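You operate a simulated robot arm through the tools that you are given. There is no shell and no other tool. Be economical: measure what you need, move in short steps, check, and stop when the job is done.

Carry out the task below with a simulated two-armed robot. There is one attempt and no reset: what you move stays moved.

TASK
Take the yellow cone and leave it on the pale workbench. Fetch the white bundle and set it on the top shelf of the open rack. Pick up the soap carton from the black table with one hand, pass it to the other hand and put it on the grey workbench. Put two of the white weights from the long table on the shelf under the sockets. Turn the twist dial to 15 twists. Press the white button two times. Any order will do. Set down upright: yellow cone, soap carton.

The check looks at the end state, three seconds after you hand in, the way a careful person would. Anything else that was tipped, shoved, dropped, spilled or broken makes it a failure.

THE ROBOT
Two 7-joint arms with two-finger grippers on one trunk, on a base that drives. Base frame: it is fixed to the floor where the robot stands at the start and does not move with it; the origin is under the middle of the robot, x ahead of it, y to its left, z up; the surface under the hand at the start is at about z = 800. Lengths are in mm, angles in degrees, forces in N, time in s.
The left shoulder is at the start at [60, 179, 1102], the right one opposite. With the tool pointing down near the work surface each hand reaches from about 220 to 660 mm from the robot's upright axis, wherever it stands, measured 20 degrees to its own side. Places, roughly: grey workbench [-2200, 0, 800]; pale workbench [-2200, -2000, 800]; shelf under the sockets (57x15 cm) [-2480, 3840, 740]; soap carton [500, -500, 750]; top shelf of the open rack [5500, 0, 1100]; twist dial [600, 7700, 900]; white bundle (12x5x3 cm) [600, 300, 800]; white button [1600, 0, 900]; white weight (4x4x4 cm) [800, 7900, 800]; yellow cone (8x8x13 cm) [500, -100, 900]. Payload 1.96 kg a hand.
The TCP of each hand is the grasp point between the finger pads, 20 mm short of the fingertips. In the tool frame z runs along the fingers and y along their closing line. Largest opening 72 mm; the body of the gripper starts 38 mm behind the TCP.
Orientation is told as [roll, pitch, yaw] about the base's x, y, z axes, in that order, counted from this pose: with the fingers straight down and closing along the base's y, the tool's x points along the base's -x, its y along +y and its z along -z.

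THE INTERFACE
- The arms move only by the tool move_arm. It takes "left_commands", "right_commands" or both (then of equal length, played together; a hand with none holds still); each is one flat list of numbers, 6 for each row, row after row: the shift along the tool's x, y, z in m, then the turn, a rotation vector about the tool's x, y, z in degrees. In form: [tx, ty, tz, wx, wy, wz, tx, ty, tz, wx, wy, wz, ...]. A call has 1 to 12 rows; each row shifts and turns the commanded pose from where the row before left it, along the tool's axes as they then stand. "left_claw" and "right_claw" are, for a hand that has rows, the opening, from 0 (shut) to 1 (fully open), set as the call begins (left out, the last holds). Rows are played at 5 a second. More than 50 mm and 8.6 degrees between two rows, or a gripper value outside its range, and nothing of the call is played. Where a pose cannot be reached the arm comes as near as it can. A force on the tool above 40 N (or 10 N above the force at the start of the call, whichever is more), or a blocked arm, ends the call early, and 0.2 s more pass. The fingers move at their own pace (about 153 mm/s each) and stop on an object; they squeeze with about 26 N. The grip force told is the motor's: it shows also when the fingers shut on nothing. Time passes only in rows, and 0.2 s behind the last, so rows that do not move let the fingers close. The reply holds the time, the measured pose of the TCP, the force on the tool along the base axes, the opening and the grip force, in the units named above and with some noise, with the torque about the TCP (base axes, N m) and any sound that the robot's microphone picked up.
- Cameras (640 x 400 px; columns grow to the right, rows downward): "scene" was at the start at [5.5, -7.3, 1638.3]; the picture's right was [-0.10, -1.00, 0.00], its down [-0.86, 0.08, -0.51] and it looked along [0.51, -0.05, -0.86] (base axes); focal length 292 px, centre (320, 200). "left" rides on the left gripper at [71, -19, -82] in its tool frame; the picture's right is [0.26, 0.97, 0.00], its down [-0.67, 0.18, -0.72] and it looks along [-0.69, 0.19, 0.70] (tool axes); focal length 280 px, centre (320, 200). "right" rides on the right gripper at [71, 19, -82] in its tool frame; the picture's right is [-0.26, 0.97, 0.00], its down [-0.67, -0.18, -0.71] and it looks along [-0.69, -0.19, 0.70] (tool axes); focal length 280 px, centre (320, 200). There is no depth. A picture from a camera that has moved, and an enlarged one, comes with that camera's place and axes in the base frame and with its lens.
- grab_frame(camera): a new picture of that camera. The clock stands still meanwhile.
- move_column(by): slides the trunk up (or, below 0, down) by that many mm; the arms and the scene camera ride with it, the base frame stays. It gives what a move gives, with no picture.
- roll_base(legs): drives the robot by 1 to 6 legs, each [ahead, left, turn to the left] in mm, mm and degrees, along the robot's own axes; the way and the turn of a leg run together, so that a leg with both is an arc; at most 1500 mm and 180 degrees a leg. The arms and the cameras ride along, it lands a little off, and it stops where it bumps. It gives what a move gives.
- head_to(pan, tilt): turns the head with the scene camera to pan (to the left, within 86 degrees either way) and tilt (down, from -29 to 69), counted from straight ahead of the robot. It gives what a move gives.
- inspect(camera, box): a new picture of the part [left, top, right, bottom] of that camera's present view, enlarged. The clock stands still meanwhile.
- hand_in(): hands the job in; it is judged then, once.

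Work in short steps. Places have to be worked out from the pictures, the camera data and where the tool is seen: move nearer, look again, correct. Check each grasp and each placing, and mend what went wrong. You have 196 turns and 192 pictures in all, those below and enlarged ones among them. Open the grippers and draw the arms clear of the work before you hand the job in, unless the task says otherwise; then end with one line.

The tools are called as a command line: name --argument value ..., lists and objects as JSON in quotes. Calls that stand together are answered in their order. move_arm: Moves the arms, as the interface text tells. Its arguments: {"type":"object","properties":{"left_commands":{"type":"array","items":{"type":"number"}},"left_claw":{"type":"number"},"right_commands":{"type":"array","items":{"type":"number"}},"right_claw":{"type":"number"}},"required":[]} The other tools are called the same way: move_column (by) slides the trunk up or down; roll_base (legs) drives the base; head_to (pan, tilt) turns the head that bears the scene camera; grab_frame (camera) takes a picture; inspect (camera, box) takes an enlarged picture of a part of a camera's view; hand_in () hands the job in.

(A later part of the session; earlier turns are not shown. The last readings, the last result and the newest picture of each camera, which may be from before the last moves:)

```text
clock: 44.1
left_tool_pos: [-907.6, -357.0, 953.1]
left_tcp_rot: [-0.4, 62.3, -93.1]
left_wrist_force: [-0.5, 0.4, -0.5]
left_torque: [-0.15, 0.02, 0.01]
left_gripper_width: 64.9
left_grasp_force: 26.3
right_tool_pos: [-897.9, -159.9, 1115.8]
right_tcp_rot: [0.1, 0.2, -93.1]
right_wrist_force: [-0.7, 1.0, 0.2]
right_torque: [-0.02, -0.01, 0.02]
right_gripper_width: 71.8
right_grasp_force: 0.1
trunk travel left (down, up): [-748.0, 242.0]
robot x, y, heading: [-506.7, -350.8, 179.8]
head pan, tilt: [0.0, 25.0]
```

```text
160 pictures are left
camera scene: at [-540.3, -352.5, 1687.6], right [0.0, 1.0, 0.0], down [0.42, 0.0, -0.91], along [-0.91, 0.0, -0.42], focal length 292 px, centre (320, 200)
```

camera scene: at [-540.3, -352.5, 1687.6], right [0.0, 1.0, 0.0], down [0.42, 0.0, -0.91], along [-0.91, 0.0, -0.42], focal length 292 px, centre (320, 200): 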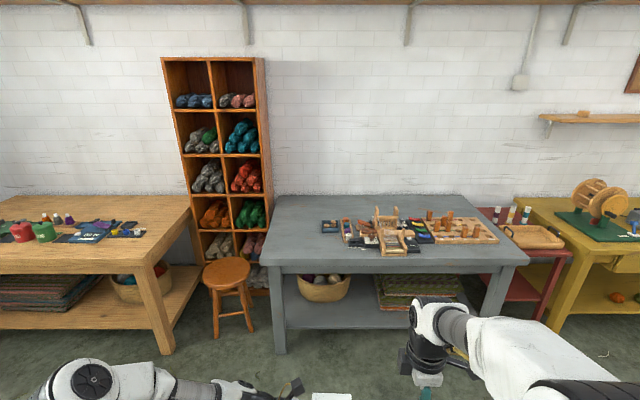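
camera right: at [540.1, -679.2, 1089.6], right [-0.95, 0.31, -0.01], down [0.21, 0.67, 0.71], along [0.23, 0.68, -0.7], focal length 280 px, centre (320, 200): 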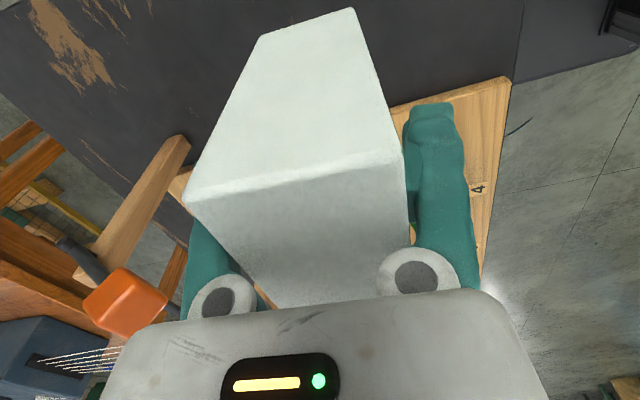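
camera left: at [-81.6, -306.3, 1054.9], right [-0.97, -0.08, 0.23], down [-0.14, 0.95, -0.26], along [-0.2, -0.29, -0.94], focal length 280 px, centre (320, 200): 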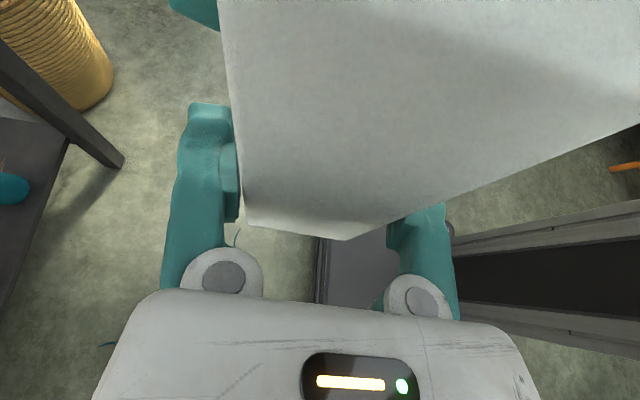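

The grey bench spans x≈-1730…-2535, y≈-600…675, with free space at its left front. I drive ahead 860, left 120, then look down.

roll_base --legs '[[860, 120, 0]]'

head_to --pan 5 --tilt 50

grab_frame --camera "scene"

grab_frame --camera "left"

```text
clock: 48.8
left_tool_pos: [-1782.9, -477.3, 954.6]
left_tcp_rot: [-0.4, 62.3, -93.1]
left_wrist_force: [-0.4, -0.5, 0.1]
left_torque: [-0.14, 0.0, 0.02]
left_gripper_width: 64.4
left_grasp_force: 26.4
right_tool_pos: [-1772.3, -279.2, 1115.8]
right_tcp_rot: [0.0, 0.2, -93.0]
right_wrist_force: [-0.4, 0.4, 0.3]
right_torque: [0.01, 0.01, -0.02]
right_gripper_width: 72.1
right_grasp_force: 0.0
trunk travel left (down, up): [-748.0, 242.0]
robot x, y, heading: [-1379.5, -471.2, 180.0]
head pan, tilt: [0.0, 25.0]
```

```text
clock: 49.7
left_tool_pos: [-1781.8, -477.2, 954.6]
left_tcp_rot: [-0.4, 62.2, -93.1]
left_wrist_force: [0.5, -0.2, -0.6]
left_torque: [-0.12, -0.01, -0.01]
left_gripper_width: 64.2
left_grasp_force: 26.7
right_tool_pos: [-1772.3, -280.7, 1116.7]
right_tcp_rot: [0.0, 0.2, -93.1]
right_wrist_force: [-0.3, -0.2, -0.7]
right_torque: [0.03, -0.02, -0.02]
right_gripper_width: 71.8
right_grasp_force: 0.0
trunk travel left (down, up): [-748.0, 242.0]
robot x, y, heading: [-1380.9, -469.2, 179.8]
head pan, tilt: [5.0, 50.0]
```

```text
159 pictures are left
camera scene: at [-1398.9, -479.3, 1650.2], right [-0.09, 1.0, 0.0], down [0.76, 0.07, -0.64], along [-0.64, -0.06, -0.77], focal length 292 px, centre (320, 200)
```

scene: 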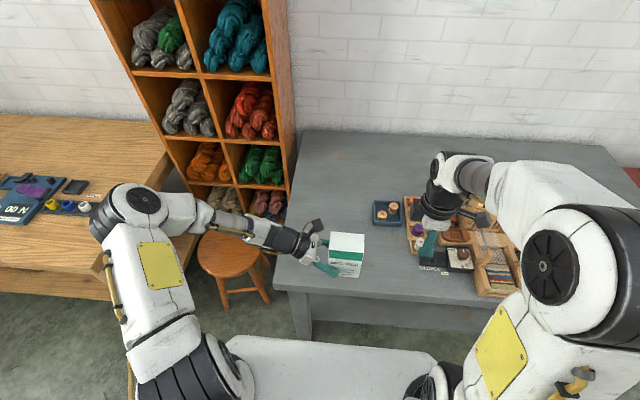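

```text
158 pictures are left
camera left: at [-1801.1, -514.3, 1054.9], right [0.97, 0.08, 0.23], down [0.14, -0.95, -0.26], along [0.2, 0.29, -0.94], focal length 280 px, centre (320, 200)
```

left: 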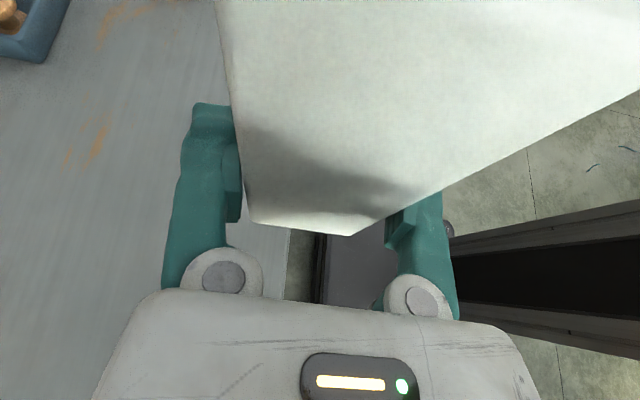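

The carton is held upright. I lower 50 mm (still clear of the bench) and move 65 mm forward.

move_arm --left_commands '[-0.022, 0, 0.0116, 0, 0, 0, -0.022, 0, 0.0116, 0, 0, 0, 0, -0.02, 0, 0, 0, 0, 0, -0.02, 0, 0, 0, 0, 0, -0.025, 0, 0, 0, 0]'

inspect --camera "scene" --box '[230, 190, 422, 310]'

```text
clock: 50.9
left_tool_pos: [-1848.1, -472.7, 903.7]
left_tcp_rot: [-0.3, 62.2, -93.0]
left_wrist_force: [0.1, 0.2, -0.2]
left_torque: [-0.14, 0.02, -0.01]
left_gripper_width: 63.9
left_grasp_force: 25.7
right_tool_pos: [-1773.0, -280.1, 1115.5]
right_tcp_rot: [0.0, 0.2, -93.0]
right_wrist_force: [-0.2, 0.5, 0.2]
right_torque: [0.01, -0.03, -0.02]
right_gripper_width: 72.0
right_grasp_force: 0.2
trunk travel left (down, up): [-748.0, 242.0]
robot x, y, heading: [-1380.0, -472.0, 179.9]
head pan, tilt: [5.0, 50.0]
```

```text
3.33 times, centred on (326, 250) of scene
camera zoom: at [-1400.2, -478.8, 1650.2], right [-0.09, 1.0, 0.0], down [0.76, 0.07, -0.64], along [-0.64, -0.06, -0.77], focal length 972 px, centre (300, 33)
```

zoom: 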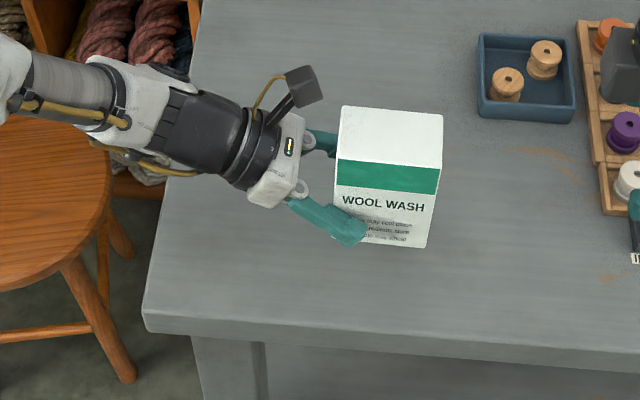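

Well inside the bench. I lower 40 mm, then in fine steps watching the force.

move_arm --left_commands '[-0.00885, 0, 0.00465, 0, 0, 0, -0.00885, 0, 0.00465, 0, 0, 0, -0.00885, 0, 0.00465, 0, 0, 0, -0.00885, 0, 0.00465, 0, 0, 0]'

move_arm --left_commands '[-0.00354, 0, 0.00186, 0, 0, 0, -0.00265, 0, 0.0014, 0, 0, 0]'

inspect --camera "scene" --box '[230, 190, 422, 310]'

```text
clock: 51.9
left_tool_pos: [-1846.9, -473.8, 864.3]
left_tcp_rot: [-0.5, 62.4, -93.0]
left_wrist_force: [-1.2, -0.1, 0.4]
left_torque: [-0.11, -0.01, 0.01]
left_gripper_width: 63.8
left_grasp_force: 25.5
right_tool_pos: [-1774.0, -280.3, 1116.2]
right_tcp_rot: [0.1, 0.2, -93.1]
right_wrist_force: [0.0, -0.4, 0.1]
right_torque: [-0.01, -0.01, 0.05]
right_gripper_width: 72.3
right_grasp_force: 0.0
trunk travel left (down, up): [-748.0, 242.0]
robot x, y, heading: [-1380.5, -473.0, 180.0]
head pan, tilt: [5.0, 50.0]
```

```text
clock: 52.5
left_tool_pos: [-1847.1, -473.2, 857.3]
left_tcp_rot: [-0.4, 62.2, -93.1]
left_wrist_force: [-0.4, 0.0, 1.1]
left_torque: [-0.15, -0.01, 0.03]
left_gripper_width: 63.8
left_grasp_force: 26.9
right_tool_pos: [-1772.3, -280.8, 1116.1]
right_tcp_rot: [0.1, 0.3, -93.0]
right_wrist_force: [0.4, -1.0, -0.9]
right_torque: [0.0, -0.02, 0.01]
right_gripper_width: 71.8
right_grasp_force: 0.1
trunk travel left (down, up): [-748.0, 242.0]
robot x, y, heading: [-1380.3, -472.4, 180.0]
head pan, tilt: [5.0, 50.0]
```

```text
3.33 times, centred on (326, 250) of scene
camera zoom: at [-1399.3, -479.3, 1650.2], right [-0.09, 1.0, 0.0], down [0.76, 0.07, -0.64], along [-0.64, -0.06, -0.77], focal length 972 px, centre (300, 33)
```

zoom: 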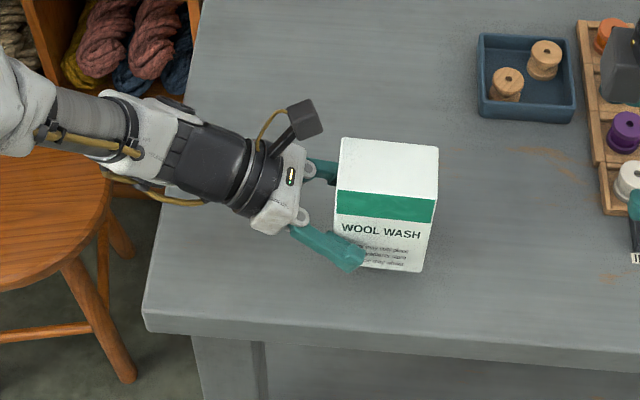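

No contact yet. I lower further in 3 mm rows; the force rise will stop it.

move_arm --left_commands '[-0.00265, 0, 0.0014, 0, 0, 0, -0.00265, 0, 0.0014, 0, 0, 0]'

move_arm --left_commands '[-0.00265, 0, 0.0014, 0, 0, 0]'

move_arm --left_commands '[-0.00265, 0, 0.0014, 0, 0, 0]'

```text
clock: 53.1
left_tool_pos: [-1847.2, -473.7, 850.2]
left_tcp_rot: [-0.3, 62.2, -92.9]
left_wrist_force: [0.1, 0.3, 0.0]
left_torque: [-0.15, -0.02, 0.01]
left_gripper_width: 63.9
left_grasp_force: 26.3
right_tool_pos: [-1771.8, -279.6, 1115.8]
right_tcp_rot: [0.0, 0.2, -93.0]
right_wrist_force: [0.0, -0.5, 0.3]
right_torque: [-0.03, -0.01, 0.07]
right_gripper_width: 71.8
right_grasp_force: 0.1
trunk travel left (down, up): [-748.0, 242.0]
robot x, y, heading: [-1382.9, -470.0, 179.6]
head pan, tilt: [5.0, 50.0]
```

```text
clock: 53.5
left_tool_pos: [-1847.9, -473.9, 847.9]
left_tcp_rot: [-0.4, 62.2, -93.1]
left_wrist_force: [-0.1, 0.6, -0.3]
left_torque: [-0.18, 0.0, -0.01]
left_gripper_width: 63.8
left_grasp_force: 25.7
right_tool_pos: [-1772.8, -279.7, 1115.9]
right_tcp_rot: [0.0, 0.2, -93.1]
right_wrist_force: [-0.6, -0.1, 0.5]
right_torque: [0.0, -0.02, 0.02]
right_gripper_width: 72.1
right_grasp_force: 0.0
trunk travel left (down, up): [-748.0, 242.0]
robot x, y, heading: [-1382.2, -469.0, 180.1]
head pan, tilt: [5.0, 50.0]
```

```text
clock: 53.9
left_tool_pos: [-1846.3, -473.1, 845.0]
left_tcp_rot: [-0.3, 62.3, -93.1]
left_wrist_force: [0.2, 0.9, -0.3]
left_torque: [-0.15, 0.02, 0.0]
left_gripper_width: 63.8
left_grasp_force: 25.9
right_tool_pos: [-1772.5, -281.1, 1116.2]
right_tcp_rot: [0.1, 0.2, -93.0]
right_wrist_force: [-0.2, 0.6, -0.5]
right_torque: [0.01, -0.01, -0.02]
right_gripper_width: 71.7
right_grasp_force: 0.0
trunk travel left (down, up): [-748.0, 242.0]
robot x, y, heading: [-1378.7, -475.9, 179.9]
head pan, tilt: [5.0, 50.0]
```

Still no contact; the right wrist camera looks toward the carton, so I use it.

grab_frame --camera "right"

inspect --camera "scene" --box '[270, 210, 398, 290]'

```text
155 pictures are left
camera right: at [-1749.5, -209.7, 1197.6], right [0.95, -0.31, 0.0], down [-0.22, -0.67, 0.71], along [-0.22, -0.68, -0.7], focal length 280 px, centre (320, 200)
```

right: 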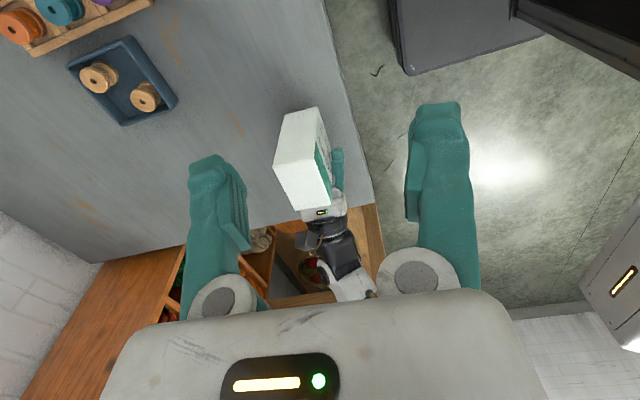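

```text
5.00 times, centred on (334, 250) of scene
camera zoom: at [-1399.3, -479.3, 1650.2], right [-0.09, 1.0, 0.0], down [0.76, 0.07, -0.64], along [-0.64, -0.06, -0.77], focal length 1459 px, centre (250, -50)
```

zoom: 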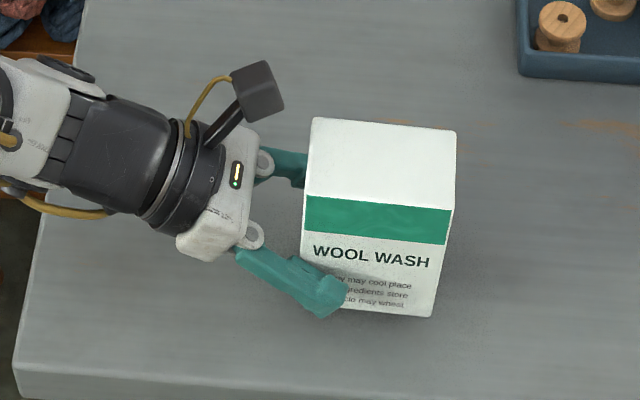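

Bottom triangulates at ≈800–815; bench must be just below. Continue in 3 mm steps.

move_arm --left_commands '[-0.00265, 0, 0.0014, 0, 0, 0]'

move_arm --left_commands '[-0.00265, 0, 0.0014, 0, 0, 0]'

move_arm --left_commands '[-0.00265, 0, 0.0014, 0, 0, 0]'

move_arm --left_commands '[-0.00265, 0, 0.0014, 0, 0, 0]'

```text
clock: 54.3
left_tool_pos: [-1846.6, -473.5, 842.7]
left_tcp_rot: [-0.5, 62.3, -93.1]
left_wrist_force: [0.2, 0.8, 0.5]
left_torque: [-0.15, -0.02, 0.02]
left_gripper_width: 63.9
left_grasp_force: 26.3
right_tool_pos: [-1771.7, -280.8, 1116.2]
right_tcp_rot: [0.1, 0.2, -93.0]
right_wrist_force: [0.0, 0.1, 0.3]
right_torque: [0.0, 0.03, 0.01]
right_gripper_width: 71.7
right_grasp_force: 0.0
trunk travel left (down, up): [-748.0, 242.0]
robot x, y, heading: [-1379.6, -468.5, 179.6]
head pan, tilt: [5.0, 50.0]
```

```text
clock: 54.7
left_tool_pos: [-1846.8, -473.2, 839.7]
left_tcp_rot: [-0.3, 62.2, -93.1]
left_wrist_force: [0.1, -0.1, -0.6]
left_torque: [-0.15, -0.01, 0.0]
left_gripper_width: 63.7
left_grasp_force: 25.7
right_tool_pos: [-1772.4, -279.1, 1116.1]
right_tcp_rot: [-0.1, 0.2, -92.9]
right_wrist_force: [0.0, 0.4, -0.5]
right_torque: [0.0, -0.02, -0.02]
right_gripper_width: 71.8
right_grasp_force: 0.0
trunk travel left (down, up): [-748.0, 242.0]
robot x, y, heading: [-1376.6, -472.7, 179.7]
head pan, tilt: [5.0, 50.0]
```

```text
clock: 55.1
left_tool_pos: [-1846.9, -473.9, 838.2]
left_tcp_rot: [-0.4, 62.3, -93.1]
left_wrist_force: [-0.6, 0.6, -0.1]
left_torque: [-0.16, 0.0, 0.01]
left_gripper_width: 63.7
left_grasp_force: 26.2
right_tool_pos: [-1772.1, -281.0, 1115.6]
right_tcp_rot: [0.0, 0.2, -92.9]
right_wrist_force: [0.8, -0.1, 1.0]
right_torque: [-0.03, 0.05, 0.02]
right_gripper_width: 71.9
right_grasp_force: 0.1
trunk travel left (down, up): [-748.0, 242.0]
robot x, y, heading: [-1381.5, -470.8, 180.0]
head pan, tilt: [5.0, 50.0]
```

```text
clock: 55.5
left_tool_pos: [-1846.3, -473.2, 833.9]
left_tcp_rot: [-0.3, 62.2, -93.1]
left_wrist_force: [1.1, -0.1, -0.1]
left_torque: [-0.15, 0.01, 0.02]
left_gripper_width: 63.8
left_grasp_force: 26.1
right_tool_pos: [-1771.9, -280.6, 1116.0]
right_tcp_rot: [-0.1, 0.2, -93.0]
right_wrist_force: [0.9, -0.1, -0.4]
right_torque: [-0.02, -0.03, -0.02]
right_gripper_width: 71.9
right_grasp_force: 0.1
trunk travel left (down, up): [-748.0, 242.0]
robot x, y, heading: [-1379.0, -470.9, 179.8]
head pan, tilt: [5.0, 50.0]
```

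The bench corner triangulates at z≈760–780, so there are some 20 mm left. I go on lowering.

move_arm --left_commands '[-0.00265, 0, 0.0014, 0, 0, 0, -0.00265, 0, 0.0014, 0, 0, 0]'

move_arm --left_commands '[-0.00265, 0, 0.0014, 0, 0, 0, -0.00265, 0, 0.0014, 0, 0, 0]'

inspect --camera "scene" --box '[270, 210, 398, 290]'

```text
clock: 56.1
left_tool_pos: [-1847.7, -473.4, 828.6]
left_tcp_rot: [-0.3, 62.2, -93.1]
left_wrist_force: [0.2, -0.8, 0.0]
left_torque: [-0.14, 0.01, 0.03]
left_gripper_width: 63.7
left_grasp_force: 26.1
right_tool_pos: [-1772.9, -280.2, 1116.7]
right_tcp_rot: [0.0, 0.3, -93.0]
right_wrist_force: [-0.3, -0.4, -0.4]
right_torque: [0.02, 0.01, -0.05]
right_gripper_width: 71.9
right_grasp_force: 0.1
trunk travel left (down, up): [-748.0, 242.0]
robot x, y, heading: [-1380.1, -472.1, 179.6]
head pan, tilt: [5.0, 50.0]
```

```text
clock: 56.7
left_tool_pos: [-1845.9, -473.2, 824.8]
left_tcp_rot: [-0.9, 62.4, -93.5]
left_wrist_force: [2.0, -5.4, 21.0]
left_torque: [0.06, 0.62, 0.36]
left_gripper_width: 63.5
left_grasp_force: 26.2
right_tool_pos: [-1770.4, -280.8, 1117.1]
right_tcp_rot: [-0.2, 0.2, -92.9]
right_wrist_force: [0.4, 0.1, -0.3]
right_torque: [0.0, 0.01, 0.02]
right_gripper_width: 72.0
right_grasp_force: 0.0
trunk travel left (down, up): [-748.0, 242.0]
robot x, y, heading: [-1378.7, -471.7, 179.8]
head pan, tilt: [5.0, 50.0]
```

```text
5.00 times, centred on (334, 250) of scene
camera zoom: at [-1395.4, -480.2, 1650.7], right [-0.09, 1.0, 0.0], down [0.76, 0.07, -0.64], along [-0.64, -0.06, -0.76], focal length 1459 px, centre (250, -50)
```

zoom: 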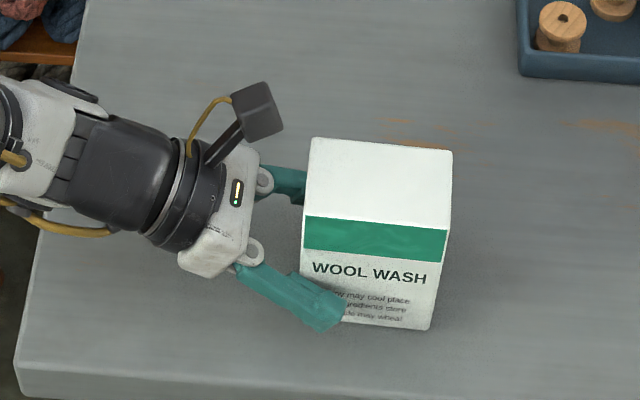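

Contact: 21 N, so the bench is at z≈776. I ease up 1 mm and open the left hand.

move_arm --left_commands '[0.001, 0, -0.0005, 0, 0, 0]'

move_arm --left_commands '[0, 0, 0, 0, 0, 0, 0, 0, 0, 0, 0, 0]' --left_claw 1

grab_frame --camera "left"

inspect --camera "scene" --box '[270, 210, 398, 290]'

```text
clock: 57.1
left_tool_pos: [-1846.7, -473.5, 824.9]
left_tcp_rot: [-0.7, 62.4, -93.3]
left_wrist_force: [-0.4, -5.0, 17.8]
left_torque: [0.25, 0.61, 0.2]
left_gripper_width: 63.2
left_grasp_force: 26.0
right_tool_pos: [-1770.5, -282.7, 1117.9]
right_tcp_rot: [-0.1, 0.1, -93.1]
right_wrist_force: [-0.1, 0.0, -0.1]
right_torque: [0.0, 0.0, -0.03]
right_gripper_width: 72.0
right_grasp_force: 0.1
trunk travel left (down, up): [-748.0, 242.0]
robot x, y, heading: [-1380.3, -468.2, 179.8]
head pan, tilt: [5.0, 50.0]
```

```text
clock: 57.7
left_tool_pos: [-1846.4, -473.1, 823.4]
left_tcp_rot: [-0.4, 62.1, -93.1]
left_wrist_force: [0.3, 0.1, 0.5]
left_torque: [0.01, -0.01, -0.01]
left_gripper_width: 72.0
left_grasp_force: 0.0
right_tool_pos: [-1770.9, -281.1, 1116.9]
right_tcp_rot: [0.0, 0.2, -93.0]
right_wrist_force: [1.1, -0.8, -0.1]
right_torque: [0.02, -0.01, 0.01]
right_gripper_width: 72.0
right_grasp_force: 0.0
trunk travel left (down, up): [-748.0, 242.0]
robot x, y, heading: [-1380.9, -473.1, 179.8]
head pan, tilt: [5.0, 50.0]
```

```text
152 pictures are left
camera left: at [-1865.9, -510.8, 924.4], right [0.97, 0.08, 0.23], down [0.14, -0.95, -0.26], along [0.2, 0.29, -0.94], focal length 280 px, centre (320, 200)
```

left: 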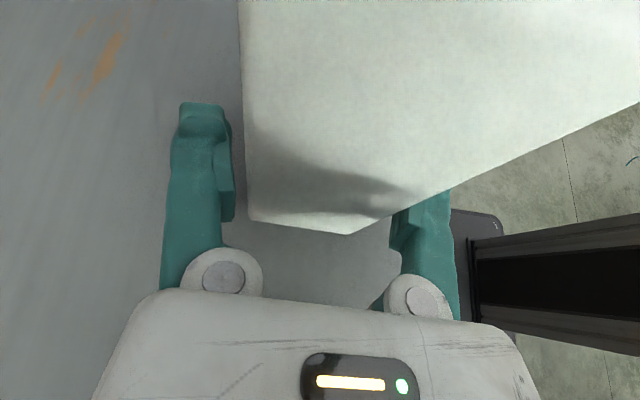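

```text
5.00 times, centred on (334, 250) of scene
camera zoom: at [-1398.1, -479.4, 1650.1], right [-0.09, 1.0, 0.0], down [0.76, 0.07, -0.64], along [-0.64, -0.06, -0.77], focal length 1459 px, centre (250, -50)
```

zoom: 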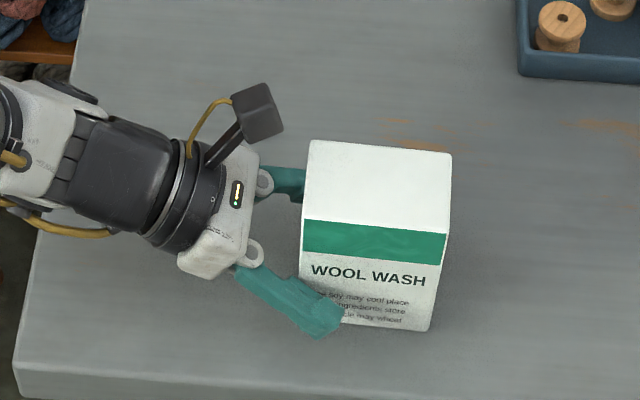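

Released and standing flat. I draw the left hand back along its fingers.

move_arm --left_commands '[0, 0, -0.02, 0, 0, 0, 0, 0, -0.03, 0, 0, 0, 0, 0, -0.03, 0, 0, 0, 0, 0, -0.03, 0, 0, 0, 0, 0, -0.03, 0, 0, 0]'

inspect --camera "scene" --box '[230, 190, 422, 310]'

```text
clock: 58.9
left_tool_pos: [-1851.8, -598.7, 887.5]
left_tcp_rot: [-0.5, 62.3, -93.2]
left_wrist_force: [-0.7, 0.0, -0.4]
left_torque: [-0.01, 0.0, 0.03]
left_gripper_width: 72.2
left_grasp_force: 0.1
right_tool_pos: [-1772.3, -281.4, 1116.7]
right_tcp_rot: [-0.1, 0.2, -93.0]
right_wrist_force: [1.5, -0.9, 0.4]
right_torque: [0.04, 0.02, 0.01]
right_gripper_width: 72.0
right_grasp_force: 0.0
trunk travel left (down, up): [-748.0, 242.0]
robot x, y, heading: [-1381.5, -471.5, 179.8]
head pan, tilt: [5.0, 50.0]
```

```text
3.33 times, centred on (326, 250) of scene
camera zoom: at [-1397.6, -481.6, 1650.2], right [-0.09, 1.0, 0.0], down [0.76, 0.07, -0.64], along [-0.64, -0.05, -0.77], focal length 972 px, centre (300, 33)
```

zoom: 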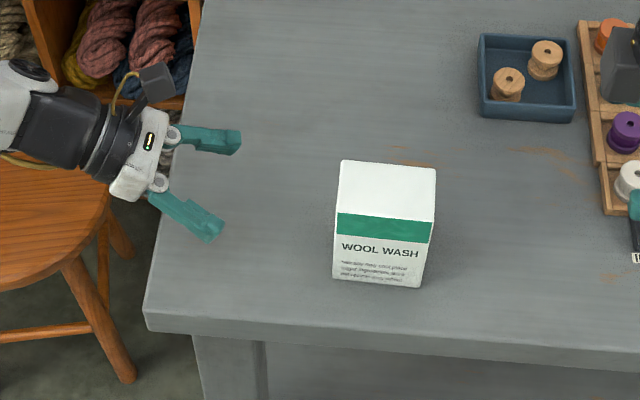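

Carton delivered. I back off 500 mm, bring the left hand back to fingers-down, and turn the robot around.

roll_base --legs '[[-500, 0, 0]]'

move_arm --left_commands '[0, 0, 0, 0, -8, 0, 0, 0, 0, 0, -8, 0, 0, 0, 0, 0, -8, 0, 0, 0, 0, 0, -8, 0, 0, 0, 0, 0, -8, 0, 0, 0, 0, 0, -8, 0, 0, 0, 0, 0, -8, 0, 0, 0, 0, 0, -6.3, 0]'

move_arm --left_commands '[0, 0, -0.03, 0, 0, 8.5, 0, 0, -0.03, 0, 0, 8.5, 0, 0, -0.03, 0, 0, 8.5, 0, 0, -0.03, 0, 0, 8.5, 0, 0, -0.03, 0, 0, 8.5, 0, 0, -0.03, 0, 0, 8.5, 0, 0, -0.03, 0, 0, 8.5, 0, 0, 0, 0, 0, 8.5, 0, 0, 0, 0, 0, 8.5, 0, 0, 0, 0, 0, 8.5, 0, 0, 0, 0, 0, 2]' --right_commands '[0, 0, 0, 0, 0, 8.5, 0, 0, 0, 0, 0, 8.5, 0, 0, 0, 0, 0, 8.5, 0, 0, 0, 0, 0, 8.5, 0, 0, 0, 0, 0, 8.5, 0, 0, 0, 0, 0, 8.5, 0, 0, 0, 0, 0, 8.5, 0, 0, 0, 0, 0, 8.5, 0, 0, 0, 0, 0, 8.5, 0, 0, 0, 0, 0, 8.5, 0, 0, 0, 0, 0, 2]'

roll_base --legs '[[0, 0, -180]]'

```text
clock: 61.9
left_tool_pos: [-1348.3, -596.8, 888.3]
left_tcp_rot: [-0.5, 62.2, -93.1]
left_wrist_force: [-0.7, -0.5, -0.7]
left_torque: [0.0, 0.01, -0.02]
left_gripper_width: 72.0
left_grasp_force: 0.1
right_tool_pos: [-1268.1, -280.6, 1115.0]
right_tcp_rot: [0.0, 0.2, -93.1]
right_wrist_force: [-1.1, -0.1, 0.7]
right_torque: [0.0, -0.04, -0.01]
right_gripper_width: 72.0
right_grasp_force: 0.1
trunk travel left (down, up): [-748.0, 242.0]
robot x, y, heading: [-876.0, -469.0, 179.8]
head pan, tilt: [5.0, 50.0]
```

```text
clock: 63.6
left_tool_pos: [-1349.8, -596.3, 888.7]
left_tcp_rot: [-0.4, -0.1, -92.8]
left_wrist_force: [-0.6, -0.6, 0.0]
left_torque: [-0.05, 0.02, 0.01]
left_gripper_width: 71.9
left_grasp_force: 0.1
right_tool_pos: [-1268.0, -278.7, 1115.5]
right_tcp_rot: [0.0, 0.2, -93.1]
right_wrist_force: [0.4, 0.1, 0.3]
right_torque: [0.01, -0.01, 0.01]
right_gripper_width: 71.7
right_grasp_force: 0.1
trunk travel left (down, up): [-748.0, 242.0]
robot x, y, heading: [-877.7, -472.3, 179.8]
head pan, tilt: [5.0, 50.0]
```

```text
clock: 66.0
left_tool_pos: [-1348.1, -596.6, 1098.5]
left_tcp_rot: [0.2, -0.3, -179.9]
left_wrist_force: [-0.3, -0.7, 0.0]
left_torque: [0.0, 0.01, -0.04]
left_gripper_width: 72.1
left_grasp_force: 0.1
right_tool_pos: [-1267.6, -281.0, 1116.8]
right_tcp_rot: [-0.2, 0.0, 179.7]
right_wrist_force: [0.2, -0.1, 0.3]
right_torque: [-0.01, -0.01, -0.01]
right_gripper_width: 71.7
right_grasp_force: 0.0
trunk travel left (down, up): [-748.0, 242.0]
robot x, y, heading: [-873.6, -474.1, 180.1]
head pan, tilt: [5.0, 50.0]
```

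```text
clock: 74.0
left_tool_pos: [-397.2, -383.2, 1097.2]
left_tcp_rot: [0.0, -0.3, -4.0]
left_wrist_force: [0.3, -0.3, -0.1]
left_torque: [0.01, -0.02, -0.03]
left_gripper_width: 71.9
left_grasp_force: 0.1
right_tool_pos: [-499.7, -692.2, 1117.1]
right_tcp_rot: [-0.1, 0.0, -4.3]
right_wrist_force: [-0.3, -0.5, -0.4]
right_torque: [0.0, 0.02, 0.01]
right_gripper_width: 71.8
right_grasp_force: 0.1
trunk travel left (down, up): [-748.0, 242.0]
robot x, y, heading: [-878.6, -476.0, -4.2]
head pan, tilt: [5.0, 50.0]
```

Heading -4.2°. I straighten and drive to the table at about (-10, 120), so that the right hand reaches the cone and the left the bundle.

roll_base --legs '[[0, 0, 4.2], [400, 596, 0], [470, 0, 0]]'

head_to --pan 0 --tilt 57

grab_frame --camera "scene"

grab_frame --camera "right"

grab_frame --camera "left"

```text
clock: 80.8
left_tool_pos: [481.9, 234.6, 1099.1]
left_tcp_rot: [0.1, -0.2, -0.4]
left_wrist_force: [0.3, -0.5, 0.2]
left_torque: [-0.01, 0.01, 0.02]
left_gripper_width: 72.2
left_grasp_force: 0.0
right_tool_pos: [398.2, -79.9, 1116.6]
right_tcp_rot: [-0.2, -0.1, -0.7]
right_wrist_force: [0.6, -0.7, 0.3]
right_torque: [0.02, 0.02, -0.01]
right_gripper_width: 71.8
right_grasp_force: 0.0
trunk travel left (down, up): [-748.0, 242.0]
robot x, y, heading: [9.8, 115.0, -0.8]
head pan, tilt: [5.0, 50.0]
```

```text
clock: 81.5
left_tool_pos: [481.8, 234.2, 1098.5]
left_tcp_rot: [0.1, -0.2, -0.4]
left_wrist_force: [0.2, -0.2, 0.4]
left_torque: [0.0, -0.01, 0.01]
left_gripper_width: 71.9
left_grasp_force: 0.0
right_tool_pos: [398.7, -81.2, 1116.4]
right_tcp_rot: [-0.2, 0.0, -0.7]
right_wrist_force: [0.5, 0.2, -0.3]
right_torque: [0.01, 0.01, 0.02]
right_gripper_width: 72.1
right_grasp_force: 0.0
trunk travel left (down, up): [-748.0, 242.0]
robot x, y, heading: [10.5, 120.9, -0.8]
head pan, tilt: [0.0, 57.0]
```

```text
149 pictures are left
camera scene: at [18.3, 114.9, 1641.2], right [-0.01, -1.0, 0.0], down [-0.84, 0.01, -0.54], along [0.54, -0.01, -0.84], focal length 292 px, centre (320, 200)
```

scene: 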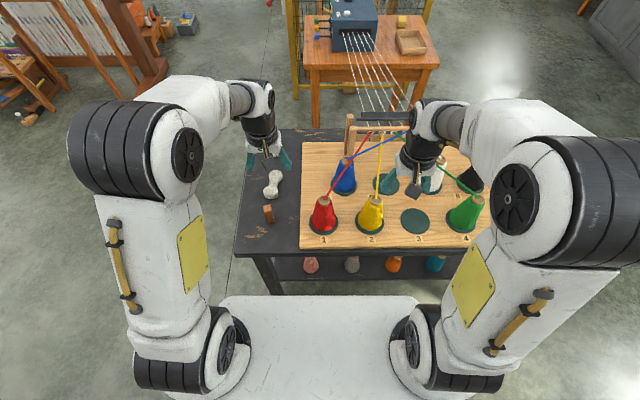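

```text
148 pictures are left
camera right: at [328.4, -58.9, 1197.9], right [0.27, 0.96, 0.0], down [0.67, -0.19, 0.72], along [0.69, -0.2, -0.7], focal length 280 px, centre (320, 200)
```

right: 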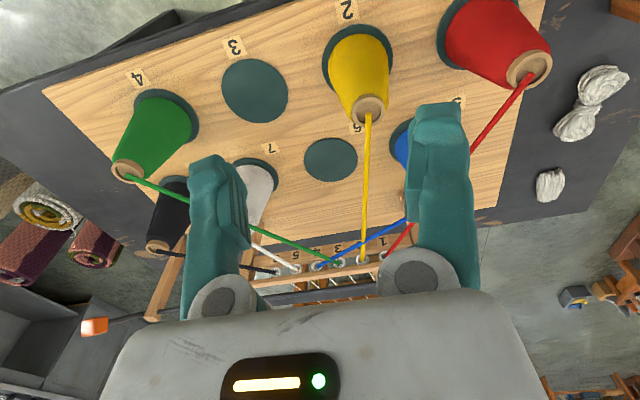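

```text
147 pictures are left
camera left: at [412.7, 216.7, 1179.3], right [-0.26, 0.97, 0.0], down [0.67, 0.18, 0.72], along [0.69, 0.18, -0.7], focal length 280 px, centre (320, 200)
```

left: 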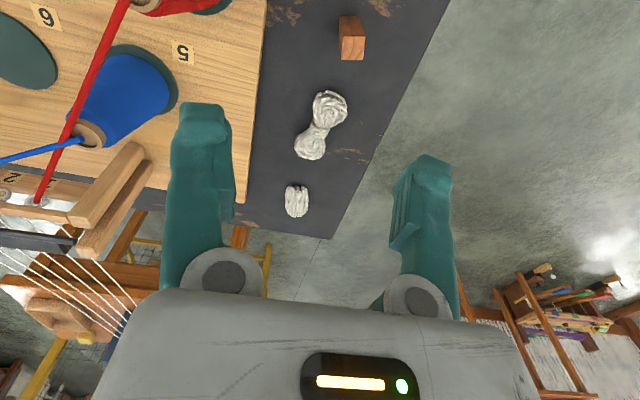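

I check how the yellow thread crosses the others, and the cone itself.

inspect --camera "right" --box '[250, 120, 450, 280]'

inspect --camera "scene" --box '[300, 110, 460, 250]'

```text
2.50 times, centred on (350, 200) of right
camera zoom: at [328.4, -58.9, 1197.9], right [0.27, 0.96, 0.0], down [0.67, -0.19, 0.72], along [0.69, -0.2, -0.7], focal length 701 px, centre (245, 200)
```

zoom: 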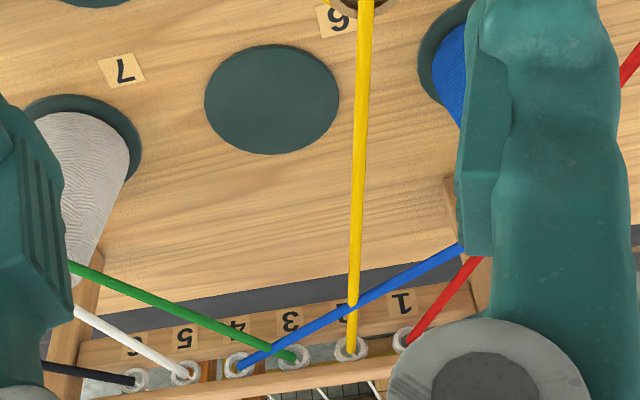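

```text
2.86 times, centred on (380, 180) of scene
camera zoom: at [18.3, 114.9, 1641.2], right [-0.01, -1.0, 0.0], down [-0.84, 0.01, -0.54], along [0.54, -0.01, -0.84], focal length 834 px, centre (149, 257)
```

zoom: 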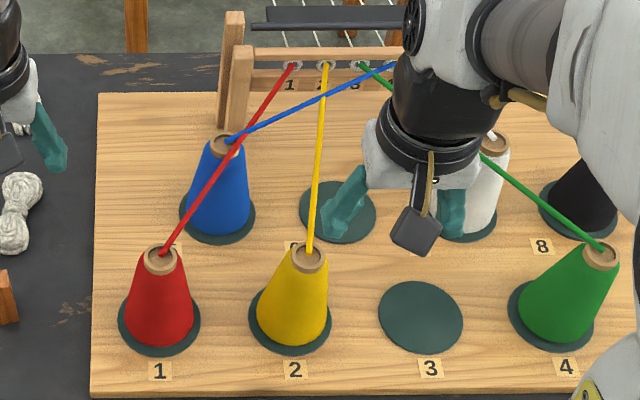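

The blue thread passes over the yellow near the bar, so the cone must later come out low and straight back. First the bundle: it lies along x, waist at about (645, 273). I send the left hand above it.

move_arm --left_commands '[-0.03, 0.008, 0.03, 0, 0, 0, -0.03, 0.008, 0.03, 0, 0, 0, -0.03, 0.008, 0.03, 0, 0, 0, -0.03, 0.008, 0.03, 0, 0, 0, -0.03, 0.008, 0.03, 0, 0, 0, -0.012, 0, 0.03, 0, 0, 3]' --left_claw 1

grab_frame --camera "left"

inspect --camera "scene" --box '[210, 120, 338, 220]'

```text
clock: 82.9
left_tool_pos: [602.7, 264.7, 965.9]
left_tcp_rot: [0.0, -0.2, -3.4]
left_wrist_force: [-0.3, -0.1, -0.6]
left_torque: [0.03, 0.0, -0.04]
left_gripper_width: 72.0
left_grasp_force: 0.1
left hand out of reach, approached as far as the arm can: row 4, 5
right_tool_pos: [400.0, -80.4, 1115.7]
right_tcp_rot: [-0.2, 0.1, -0.7]
right_wrist_force: [-0.3, 0.7, -0.1]
right_torque: [-0.01, 0.05, 0.03]
right_gripper_width: 72.2
right_grasp_force: 0.0
trunk travel left (down, up): [-748.0, 242.0]
robot x, y, heading: [10.9, 117.2, -0.7]
head pan, tilt: [0.0, 57.0]
```

```text
144 pictures are left
camera left: at [530.6, 249.6, 1046.4], right [-0.2, 0.98, 0.0], down [0.68, 0.14, 0.72], along [0.7, 0.15, -0.7], focal length 280 px, centre (320, 200)
```

left: 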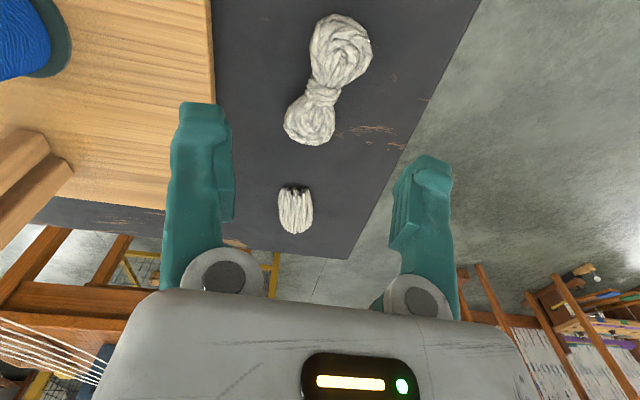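

```text
4.00 times, centred on (274, 170) of scene
camera zoom: at [20.7, 115.4, 1641.2], right [-0.01, -1.0, 0.0], down [-0.84, 0.01, -0.54], along [0.54, -0.01, -0.84], focal length 1167 px, centre (504, 320)
```

zoom: 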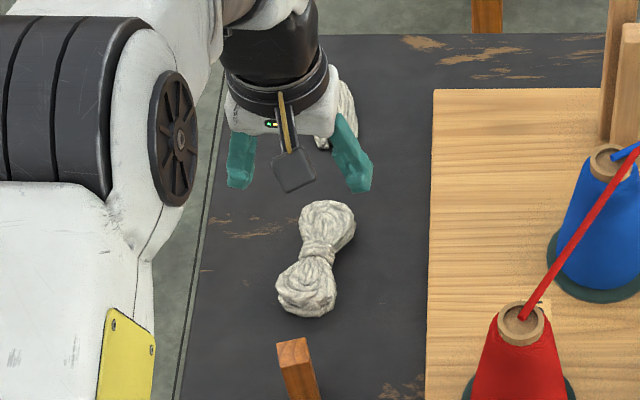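

Waist at (639, 274), bundle axis about -11°. I turn 8°, lower 115 mm and shift over the waist.

move_arm --left_commands '[0, 0, 0.04, 0, 0, 8, 0, 0, 0.04, 0, 0, 0, -0.0165, 0.008, 0.02, 0, 0, 0, -0.017, 0.008, 0.015, 0, 0, 0]'

grab_frame --camera "left"

inspect --camera "scene" --box '[210, 120, 338, 220]'

```text
clock: 83.9
left_tool_pos: [619.3, 266.6, 867.2]
left_tcp_rot: [0.1, -0.2, -11.4]
left_wrist_force: [-0.4, 0.5, -0.2]
left_torque: [0.0, 0.02, 0.01]
left_gripper_width: 71.9
left_grasp_force: 0.1
left hand out of reach, approached as far as the arm can: row 4
right_tool_pos: [398.9, -79.7, 1116.0]
right_tcp_rot: [-0.1, 0.1, -0.7]
right_wrist_force: [-0.2, 0.8, 0.3]
right_torque: [0.0, 0.01, -0.01]
right_gripper_width: 72.0
right_grasp_force: 0.0
trunk travel left (down, up): [-748.0, 242.0]
robot x, y, heading: [7.2, 114.3, -0.9]
head pan, tilt: [0.0, 57.0]
```

```text
142 pictures are left
camera left: at [547.7, 262.7, 948.6], right [-0.07, 1.0, 0.0], down [0.69, 0.05, 0.72], along [0.72, 0.05, -0.7], focal length 280 px, centre (320, 200)
```

left: 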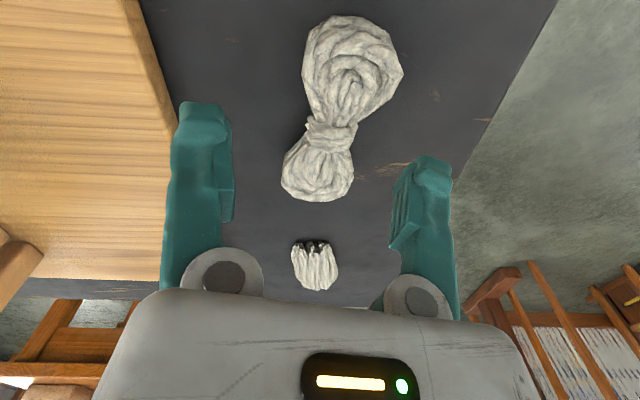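

```text
4.00 times, centred on (274, 170) of scene
camera zoom: at [17.5, 114.8, 1641.2], right [-0.01, -1.0, 0.0], down [-0.84, 0.01, -0.54], along [0.54, -0.01, -0.84], focal length 1167 px, centre (504, 320)
```

zoom: 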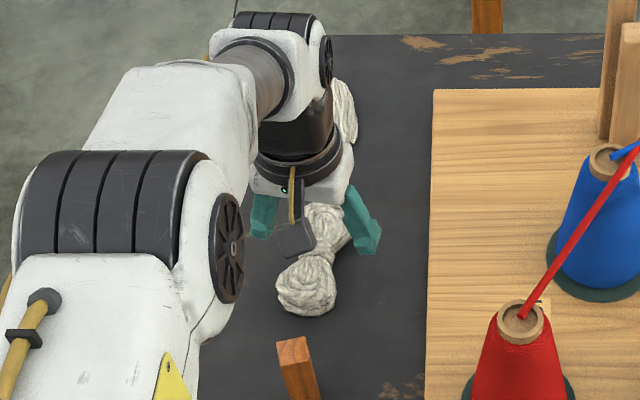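

The hand is 20 mm short at this shoulder height. I raise the hand 60 mm and lower the trunk 70 mm to gain reach.

move_arm --left_commands '[0.01, 0.01, -0.03, 0, 0, 0, 0, 0, -0.03, 0, 0, 0]' --right_commands '[0, 0, 0, 0, 0, 0, 0, 0, 0, 0, 0, 0]'

move_column --by -70

move_arm --left_commands '[-0.018, 0.008, 0, 0, 0, 0, -0.018, 0, 0, 0, 0, 0]'

grab_frame --camera "left"

```text
clock: 84.5
left_tool_pos: [611.9, 278.5, 925.6]
left_tcp_rot: [0.1, -0.2, -11.5]
left_wrist_force: [0.0, -0.7, 0.8]
left_torque: [0.03, 0.0, -0.03]
left_gripper_width: 71.9
left_grasp_force: 0.1
right_tool_pos: [397.8, -80.2, 1116.7]
right_tcp_rot: [-0.1, 0.0, -0.6]
right_wrist_force: [1.0, 0.3, -0.1]
right_torque: [0.01, -0.01, -0.01]
right_gripper_width: 71.9
right_grasp_force: 0.0
trunk travel left (down, up): [-748.0, 242.0]
robot x, y, heading: [7.2, 116.8, -0.9]
head pan, tilt: [0.0, 57.0]
```

```text
clock: 85.6
left_tool_pos: [612.8, 278.4, 854.4]
left_tcp_rot: [0.1, -0.2, -11.4]
left_wrist_force: [0.5, -0.1, 0.2]
left_torque: [0.03, 0.0, 0.0]
left_gripper_width: 71.8
left_grasp_force: 0.1
right_tool_pos: [399.7, -80.5, 1046.9]
right_tcp_rot: [-0.2, 0.0, -0.7]
right_wrist_force: [0.0, 0.2, -0.1]
right_torque: [-0.02, 0.0, 0.01]
right_gripper_width: 72.0
right_grasp_force: 0.0
trunk travel left (down, up): [-678.0, 312.0]
robot x, y, heading: [6.6, 117.1, -0.6]
head pan, tilt: [0.0, 57.0]
```

```text
clock: 86.2
left_tool_pos: [612.6, 279.5, 854.5]
left_tcp_rot: [0.1, -0.3, -11.4]
left_wrist_force: [-0.1, -0.3, -0.8]
left_torque: [-0.01, 0.0, 0.01]
left_gripper_width: 72.1
left_grasp_force: 0.0
left hand out of reach, approached as far as the arm can: row 1, 2
right_tool_pos: [397.6, -80.2, 1046.0]
right_tcp_rot: [-0.2, 0.0, -0.6]
right_wrist_force: [-0.1, -0.5, 0.7]
right_torque: [0.0, 0.0, 0.0]
right_gripper_width: 72.0
right_grasp_force: 0.1
trunk travel left (down, up): [-678.0, 312.0]
robot x, y, heading: [9.0, 116.5, -0.7]
head pan, tilt: [0.0, 57.0]
```

```text
140 pictures are left
camera left: at [540.1, 274.1, 937.1], right [-0.07, 1.0, 0.0], down [0.69, 0.05, 0.72], along [0.72, 0.05, -0.7], focal length 280 px, centre (320, 200)
```

left: 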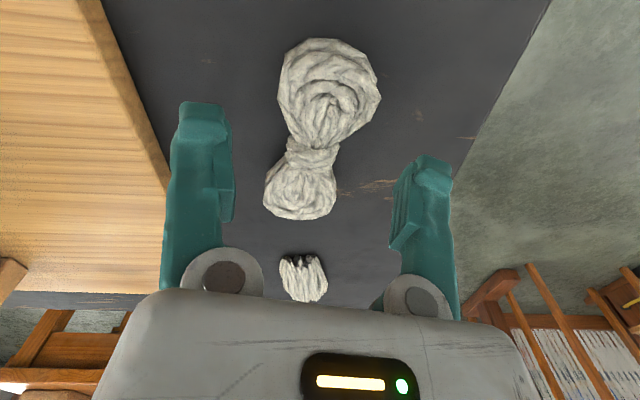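

Reach is limited by the wrist position, so I tilt the fingers forward by ~12° to gain the missing 30 mm.

move_arm --left_commands '[0, 0, 0, 0, -6, 0, 0, 0, 0, 0, -6, 0, -0.014, 0, 0.003, 0, 0, 0, -0.013, 0, 0.003, 0, 0, 0]'

grab_frame --camera "left"

```text
clock: 87.2
left_tool_pos: [638.2, 272.8, 856.7]
left_tcp_rot: [0.1, -12.3, -11.3]
left_wrist_force: [0.6, 0.6, 0.3]
left_torque: [0.01, 0.02, -0.05]
left_gripper_width: 71.8
left_grasp_force: 0.1
right_tool_pos: [398.8, -80.0, 1046.8]
right_tcp_rot: [-0.1, 0.0, -0.7]
right_wrist_force: [-0.4, -0.1, -0.5]
right_torque: [0.0, -0.01, -0.05]
right_gripper_width: 71.9
right_grasp_force: 0.1
trunk travel left (down, up): [-678.0, 312.0]
robot x, y, heading: [10.0, 118.0, -0.7]
head pan, tilt: [0.0, 57.0]
```

```text
139 pictures are left
camera left: at [551.1, 271.5, 922.2], right [-0.06, 1.0, -0.05], down [0.53, 0.08, 0.84], along [0.84, 0.02, -0.54], focal length 280 px, centre (320, 200)
```

left: 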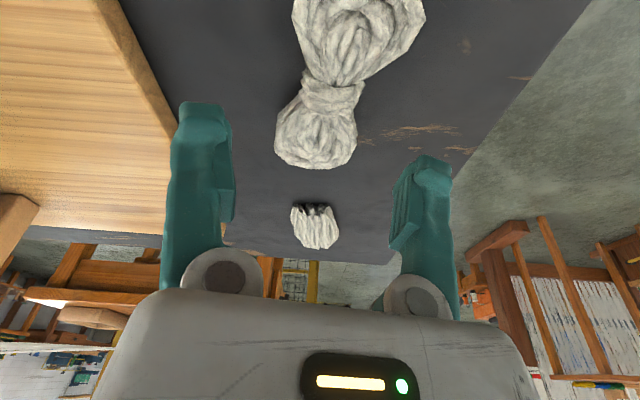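

Waist at (644, 276). Straight down 55 mm with a touch forward, then close.

move_arm --left_commands '[0.0022, 0.002, 0.0183, 0, 0, 0, 0.0022, 0, 0.0183, 0, 0, 0, 0.0022, 0, 0.0182, 0, 0, 0]'

move_arm --left_commands '[0, 0, 0, 0, 0, 0, 0, 0, 0, 0, 0, 0, 0, 0, 0, 0, 0, 0]' --left_claw 0

grab_frame --camera "left"

```text
clock: 88.0
left_tool_pos: [645.2, 273.8, 802.5]
left_tcp_rot: [0.1, -12.2, -11.4]
left_wrist_force: [1.3, 0.9, 0.1]
left_torque: [-0.01, -0.01, 0.02]
left_gripper_width: 72.1
left_grasp_force: 0.0
right_tool_pos: [398.2, -81.0, 1046.6]
right_tcp_rot: [-0.3, 0.0, -0.7]
right_wrist_force: [0.1, 0.1, -0.1]
right_torque: [-0.01, 0.01, 0.03]
right_gripper_width: 71.7
right_grasp_force: 0.0
trunk travel left (down, up): [-678.0, 312.0]
robot x, y, heading: [8.5, 113.9, -0.8]
head pan, tilt: [0.0, 57.0]
```

```text
clock: 88.8
left_tool_pos: [643.7, 273.7, 802.2]
left_tcp_rot: [0.1, -12.2, -11.4]
left_wrist_force: [0.2, 0.4, -0.7]
left_torque: [0.01, 0.02, 0.03]
left_gripper_width: 48.8
left_grasp_force: 26.0
right_tool_pos: [398.7, -81.0, 1046.9]
right_tcp_rot: [-0.1, 0.0, -0.6]
right_wrist_force: [0.5, 0.1, -0.8]
right_torque: [0.01, 0.0, -0.02]
right_gripper_width: 72.4
right_grasp_force: 0.1
trunk travel left (down, up): [-678.0, 312.0]
robot x, y, heading: [10.8, 119.3, -0.5]
head pan, tilt: [0.0, 57.0]
```

```text
138 pictures are left
camera left: at [556.4, 272.1, 867.1], right [-0.06, 1.0, -0.05], down [0.53, 0.08, 0.84], along [0.84, 0.02, -0.54], focal length 280 px, centre (320, 200)
```

left: 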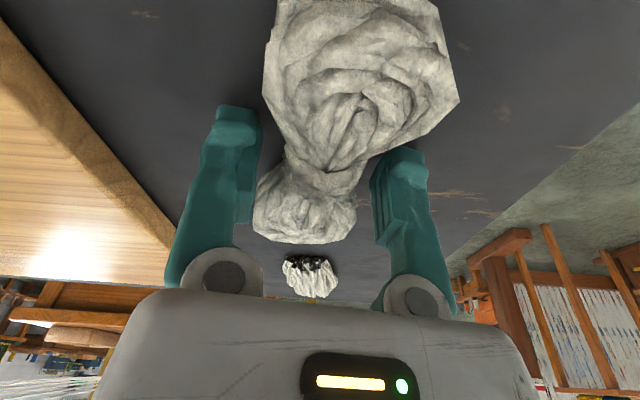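

It grips at 48.8 mm. I lift it up and slightly back.

move_arm --left_commands '[0, 0, -0.03, 0, 0, 0, 0, 0, -0.04, 0, 0, 0, 0.01, 0, -0.04, 0, 0, 0, 0.01, 0, -0.04, 0, 0, 0, 0.01, 0, -0.04, 0, 0, 0]'

grab_frame --camera "left"

grab_frame --camera "scene"

```text
clock: 90.0
left_tool_pos: [576.0, 287.5, 981.0]
left_tcp_rot: [0.1, -12.4, -11.4]
left_wrist_force: [0.0, -0.3, -0.8]
left_torque: [-0.02, -0.02, 0.02]
left_gripper_width: 49.3
left_grasp_force: 26.3
right_tool_pos: [397.1, -80.4, 1047.0]
right_tcp_rot: [-0.2, -0.2, -0.7]
right_wrist_force: [0.5, 0.9, -0.2]
right_torque: [0.0, 0.02, 0.0]
right_gripper_width: 71.6
right_grasp_force: 0.0
trunk travel left (down, up): [-678.0, 312.0]
robot x, y, heading: [7.6, 118.5, -0.5]
head pan, tilt: [0.0, 57.0]
```

```text
137 pictures are left
camera left: at [488.6, 287.3, 1045.9], right [-0.06, 1.0, -0.05], down [0.53, 0.08, 0.84], along [0.84, 0.02, -0.54], focal length 280 px, centre (320, 200)
```

left: 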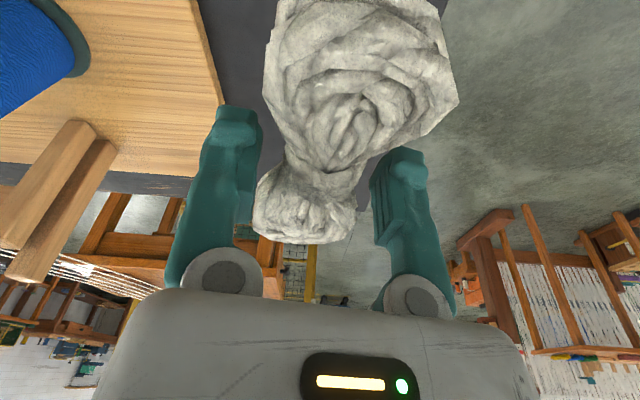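

```text
136 pictures are left
camera scene: at [16.2, 114.9, 1571.2], right [-0.01, -1.0, 0.0], down [-0.84, 0.01, -0.55], along [0.55, -0.01, -0.84], focal length 292 px, centre (320, 200)
```

scene: 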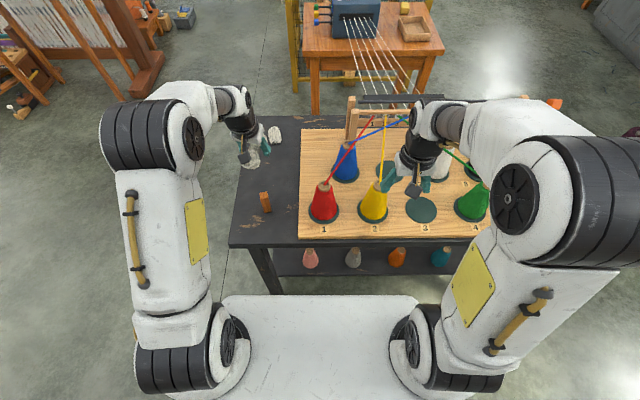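

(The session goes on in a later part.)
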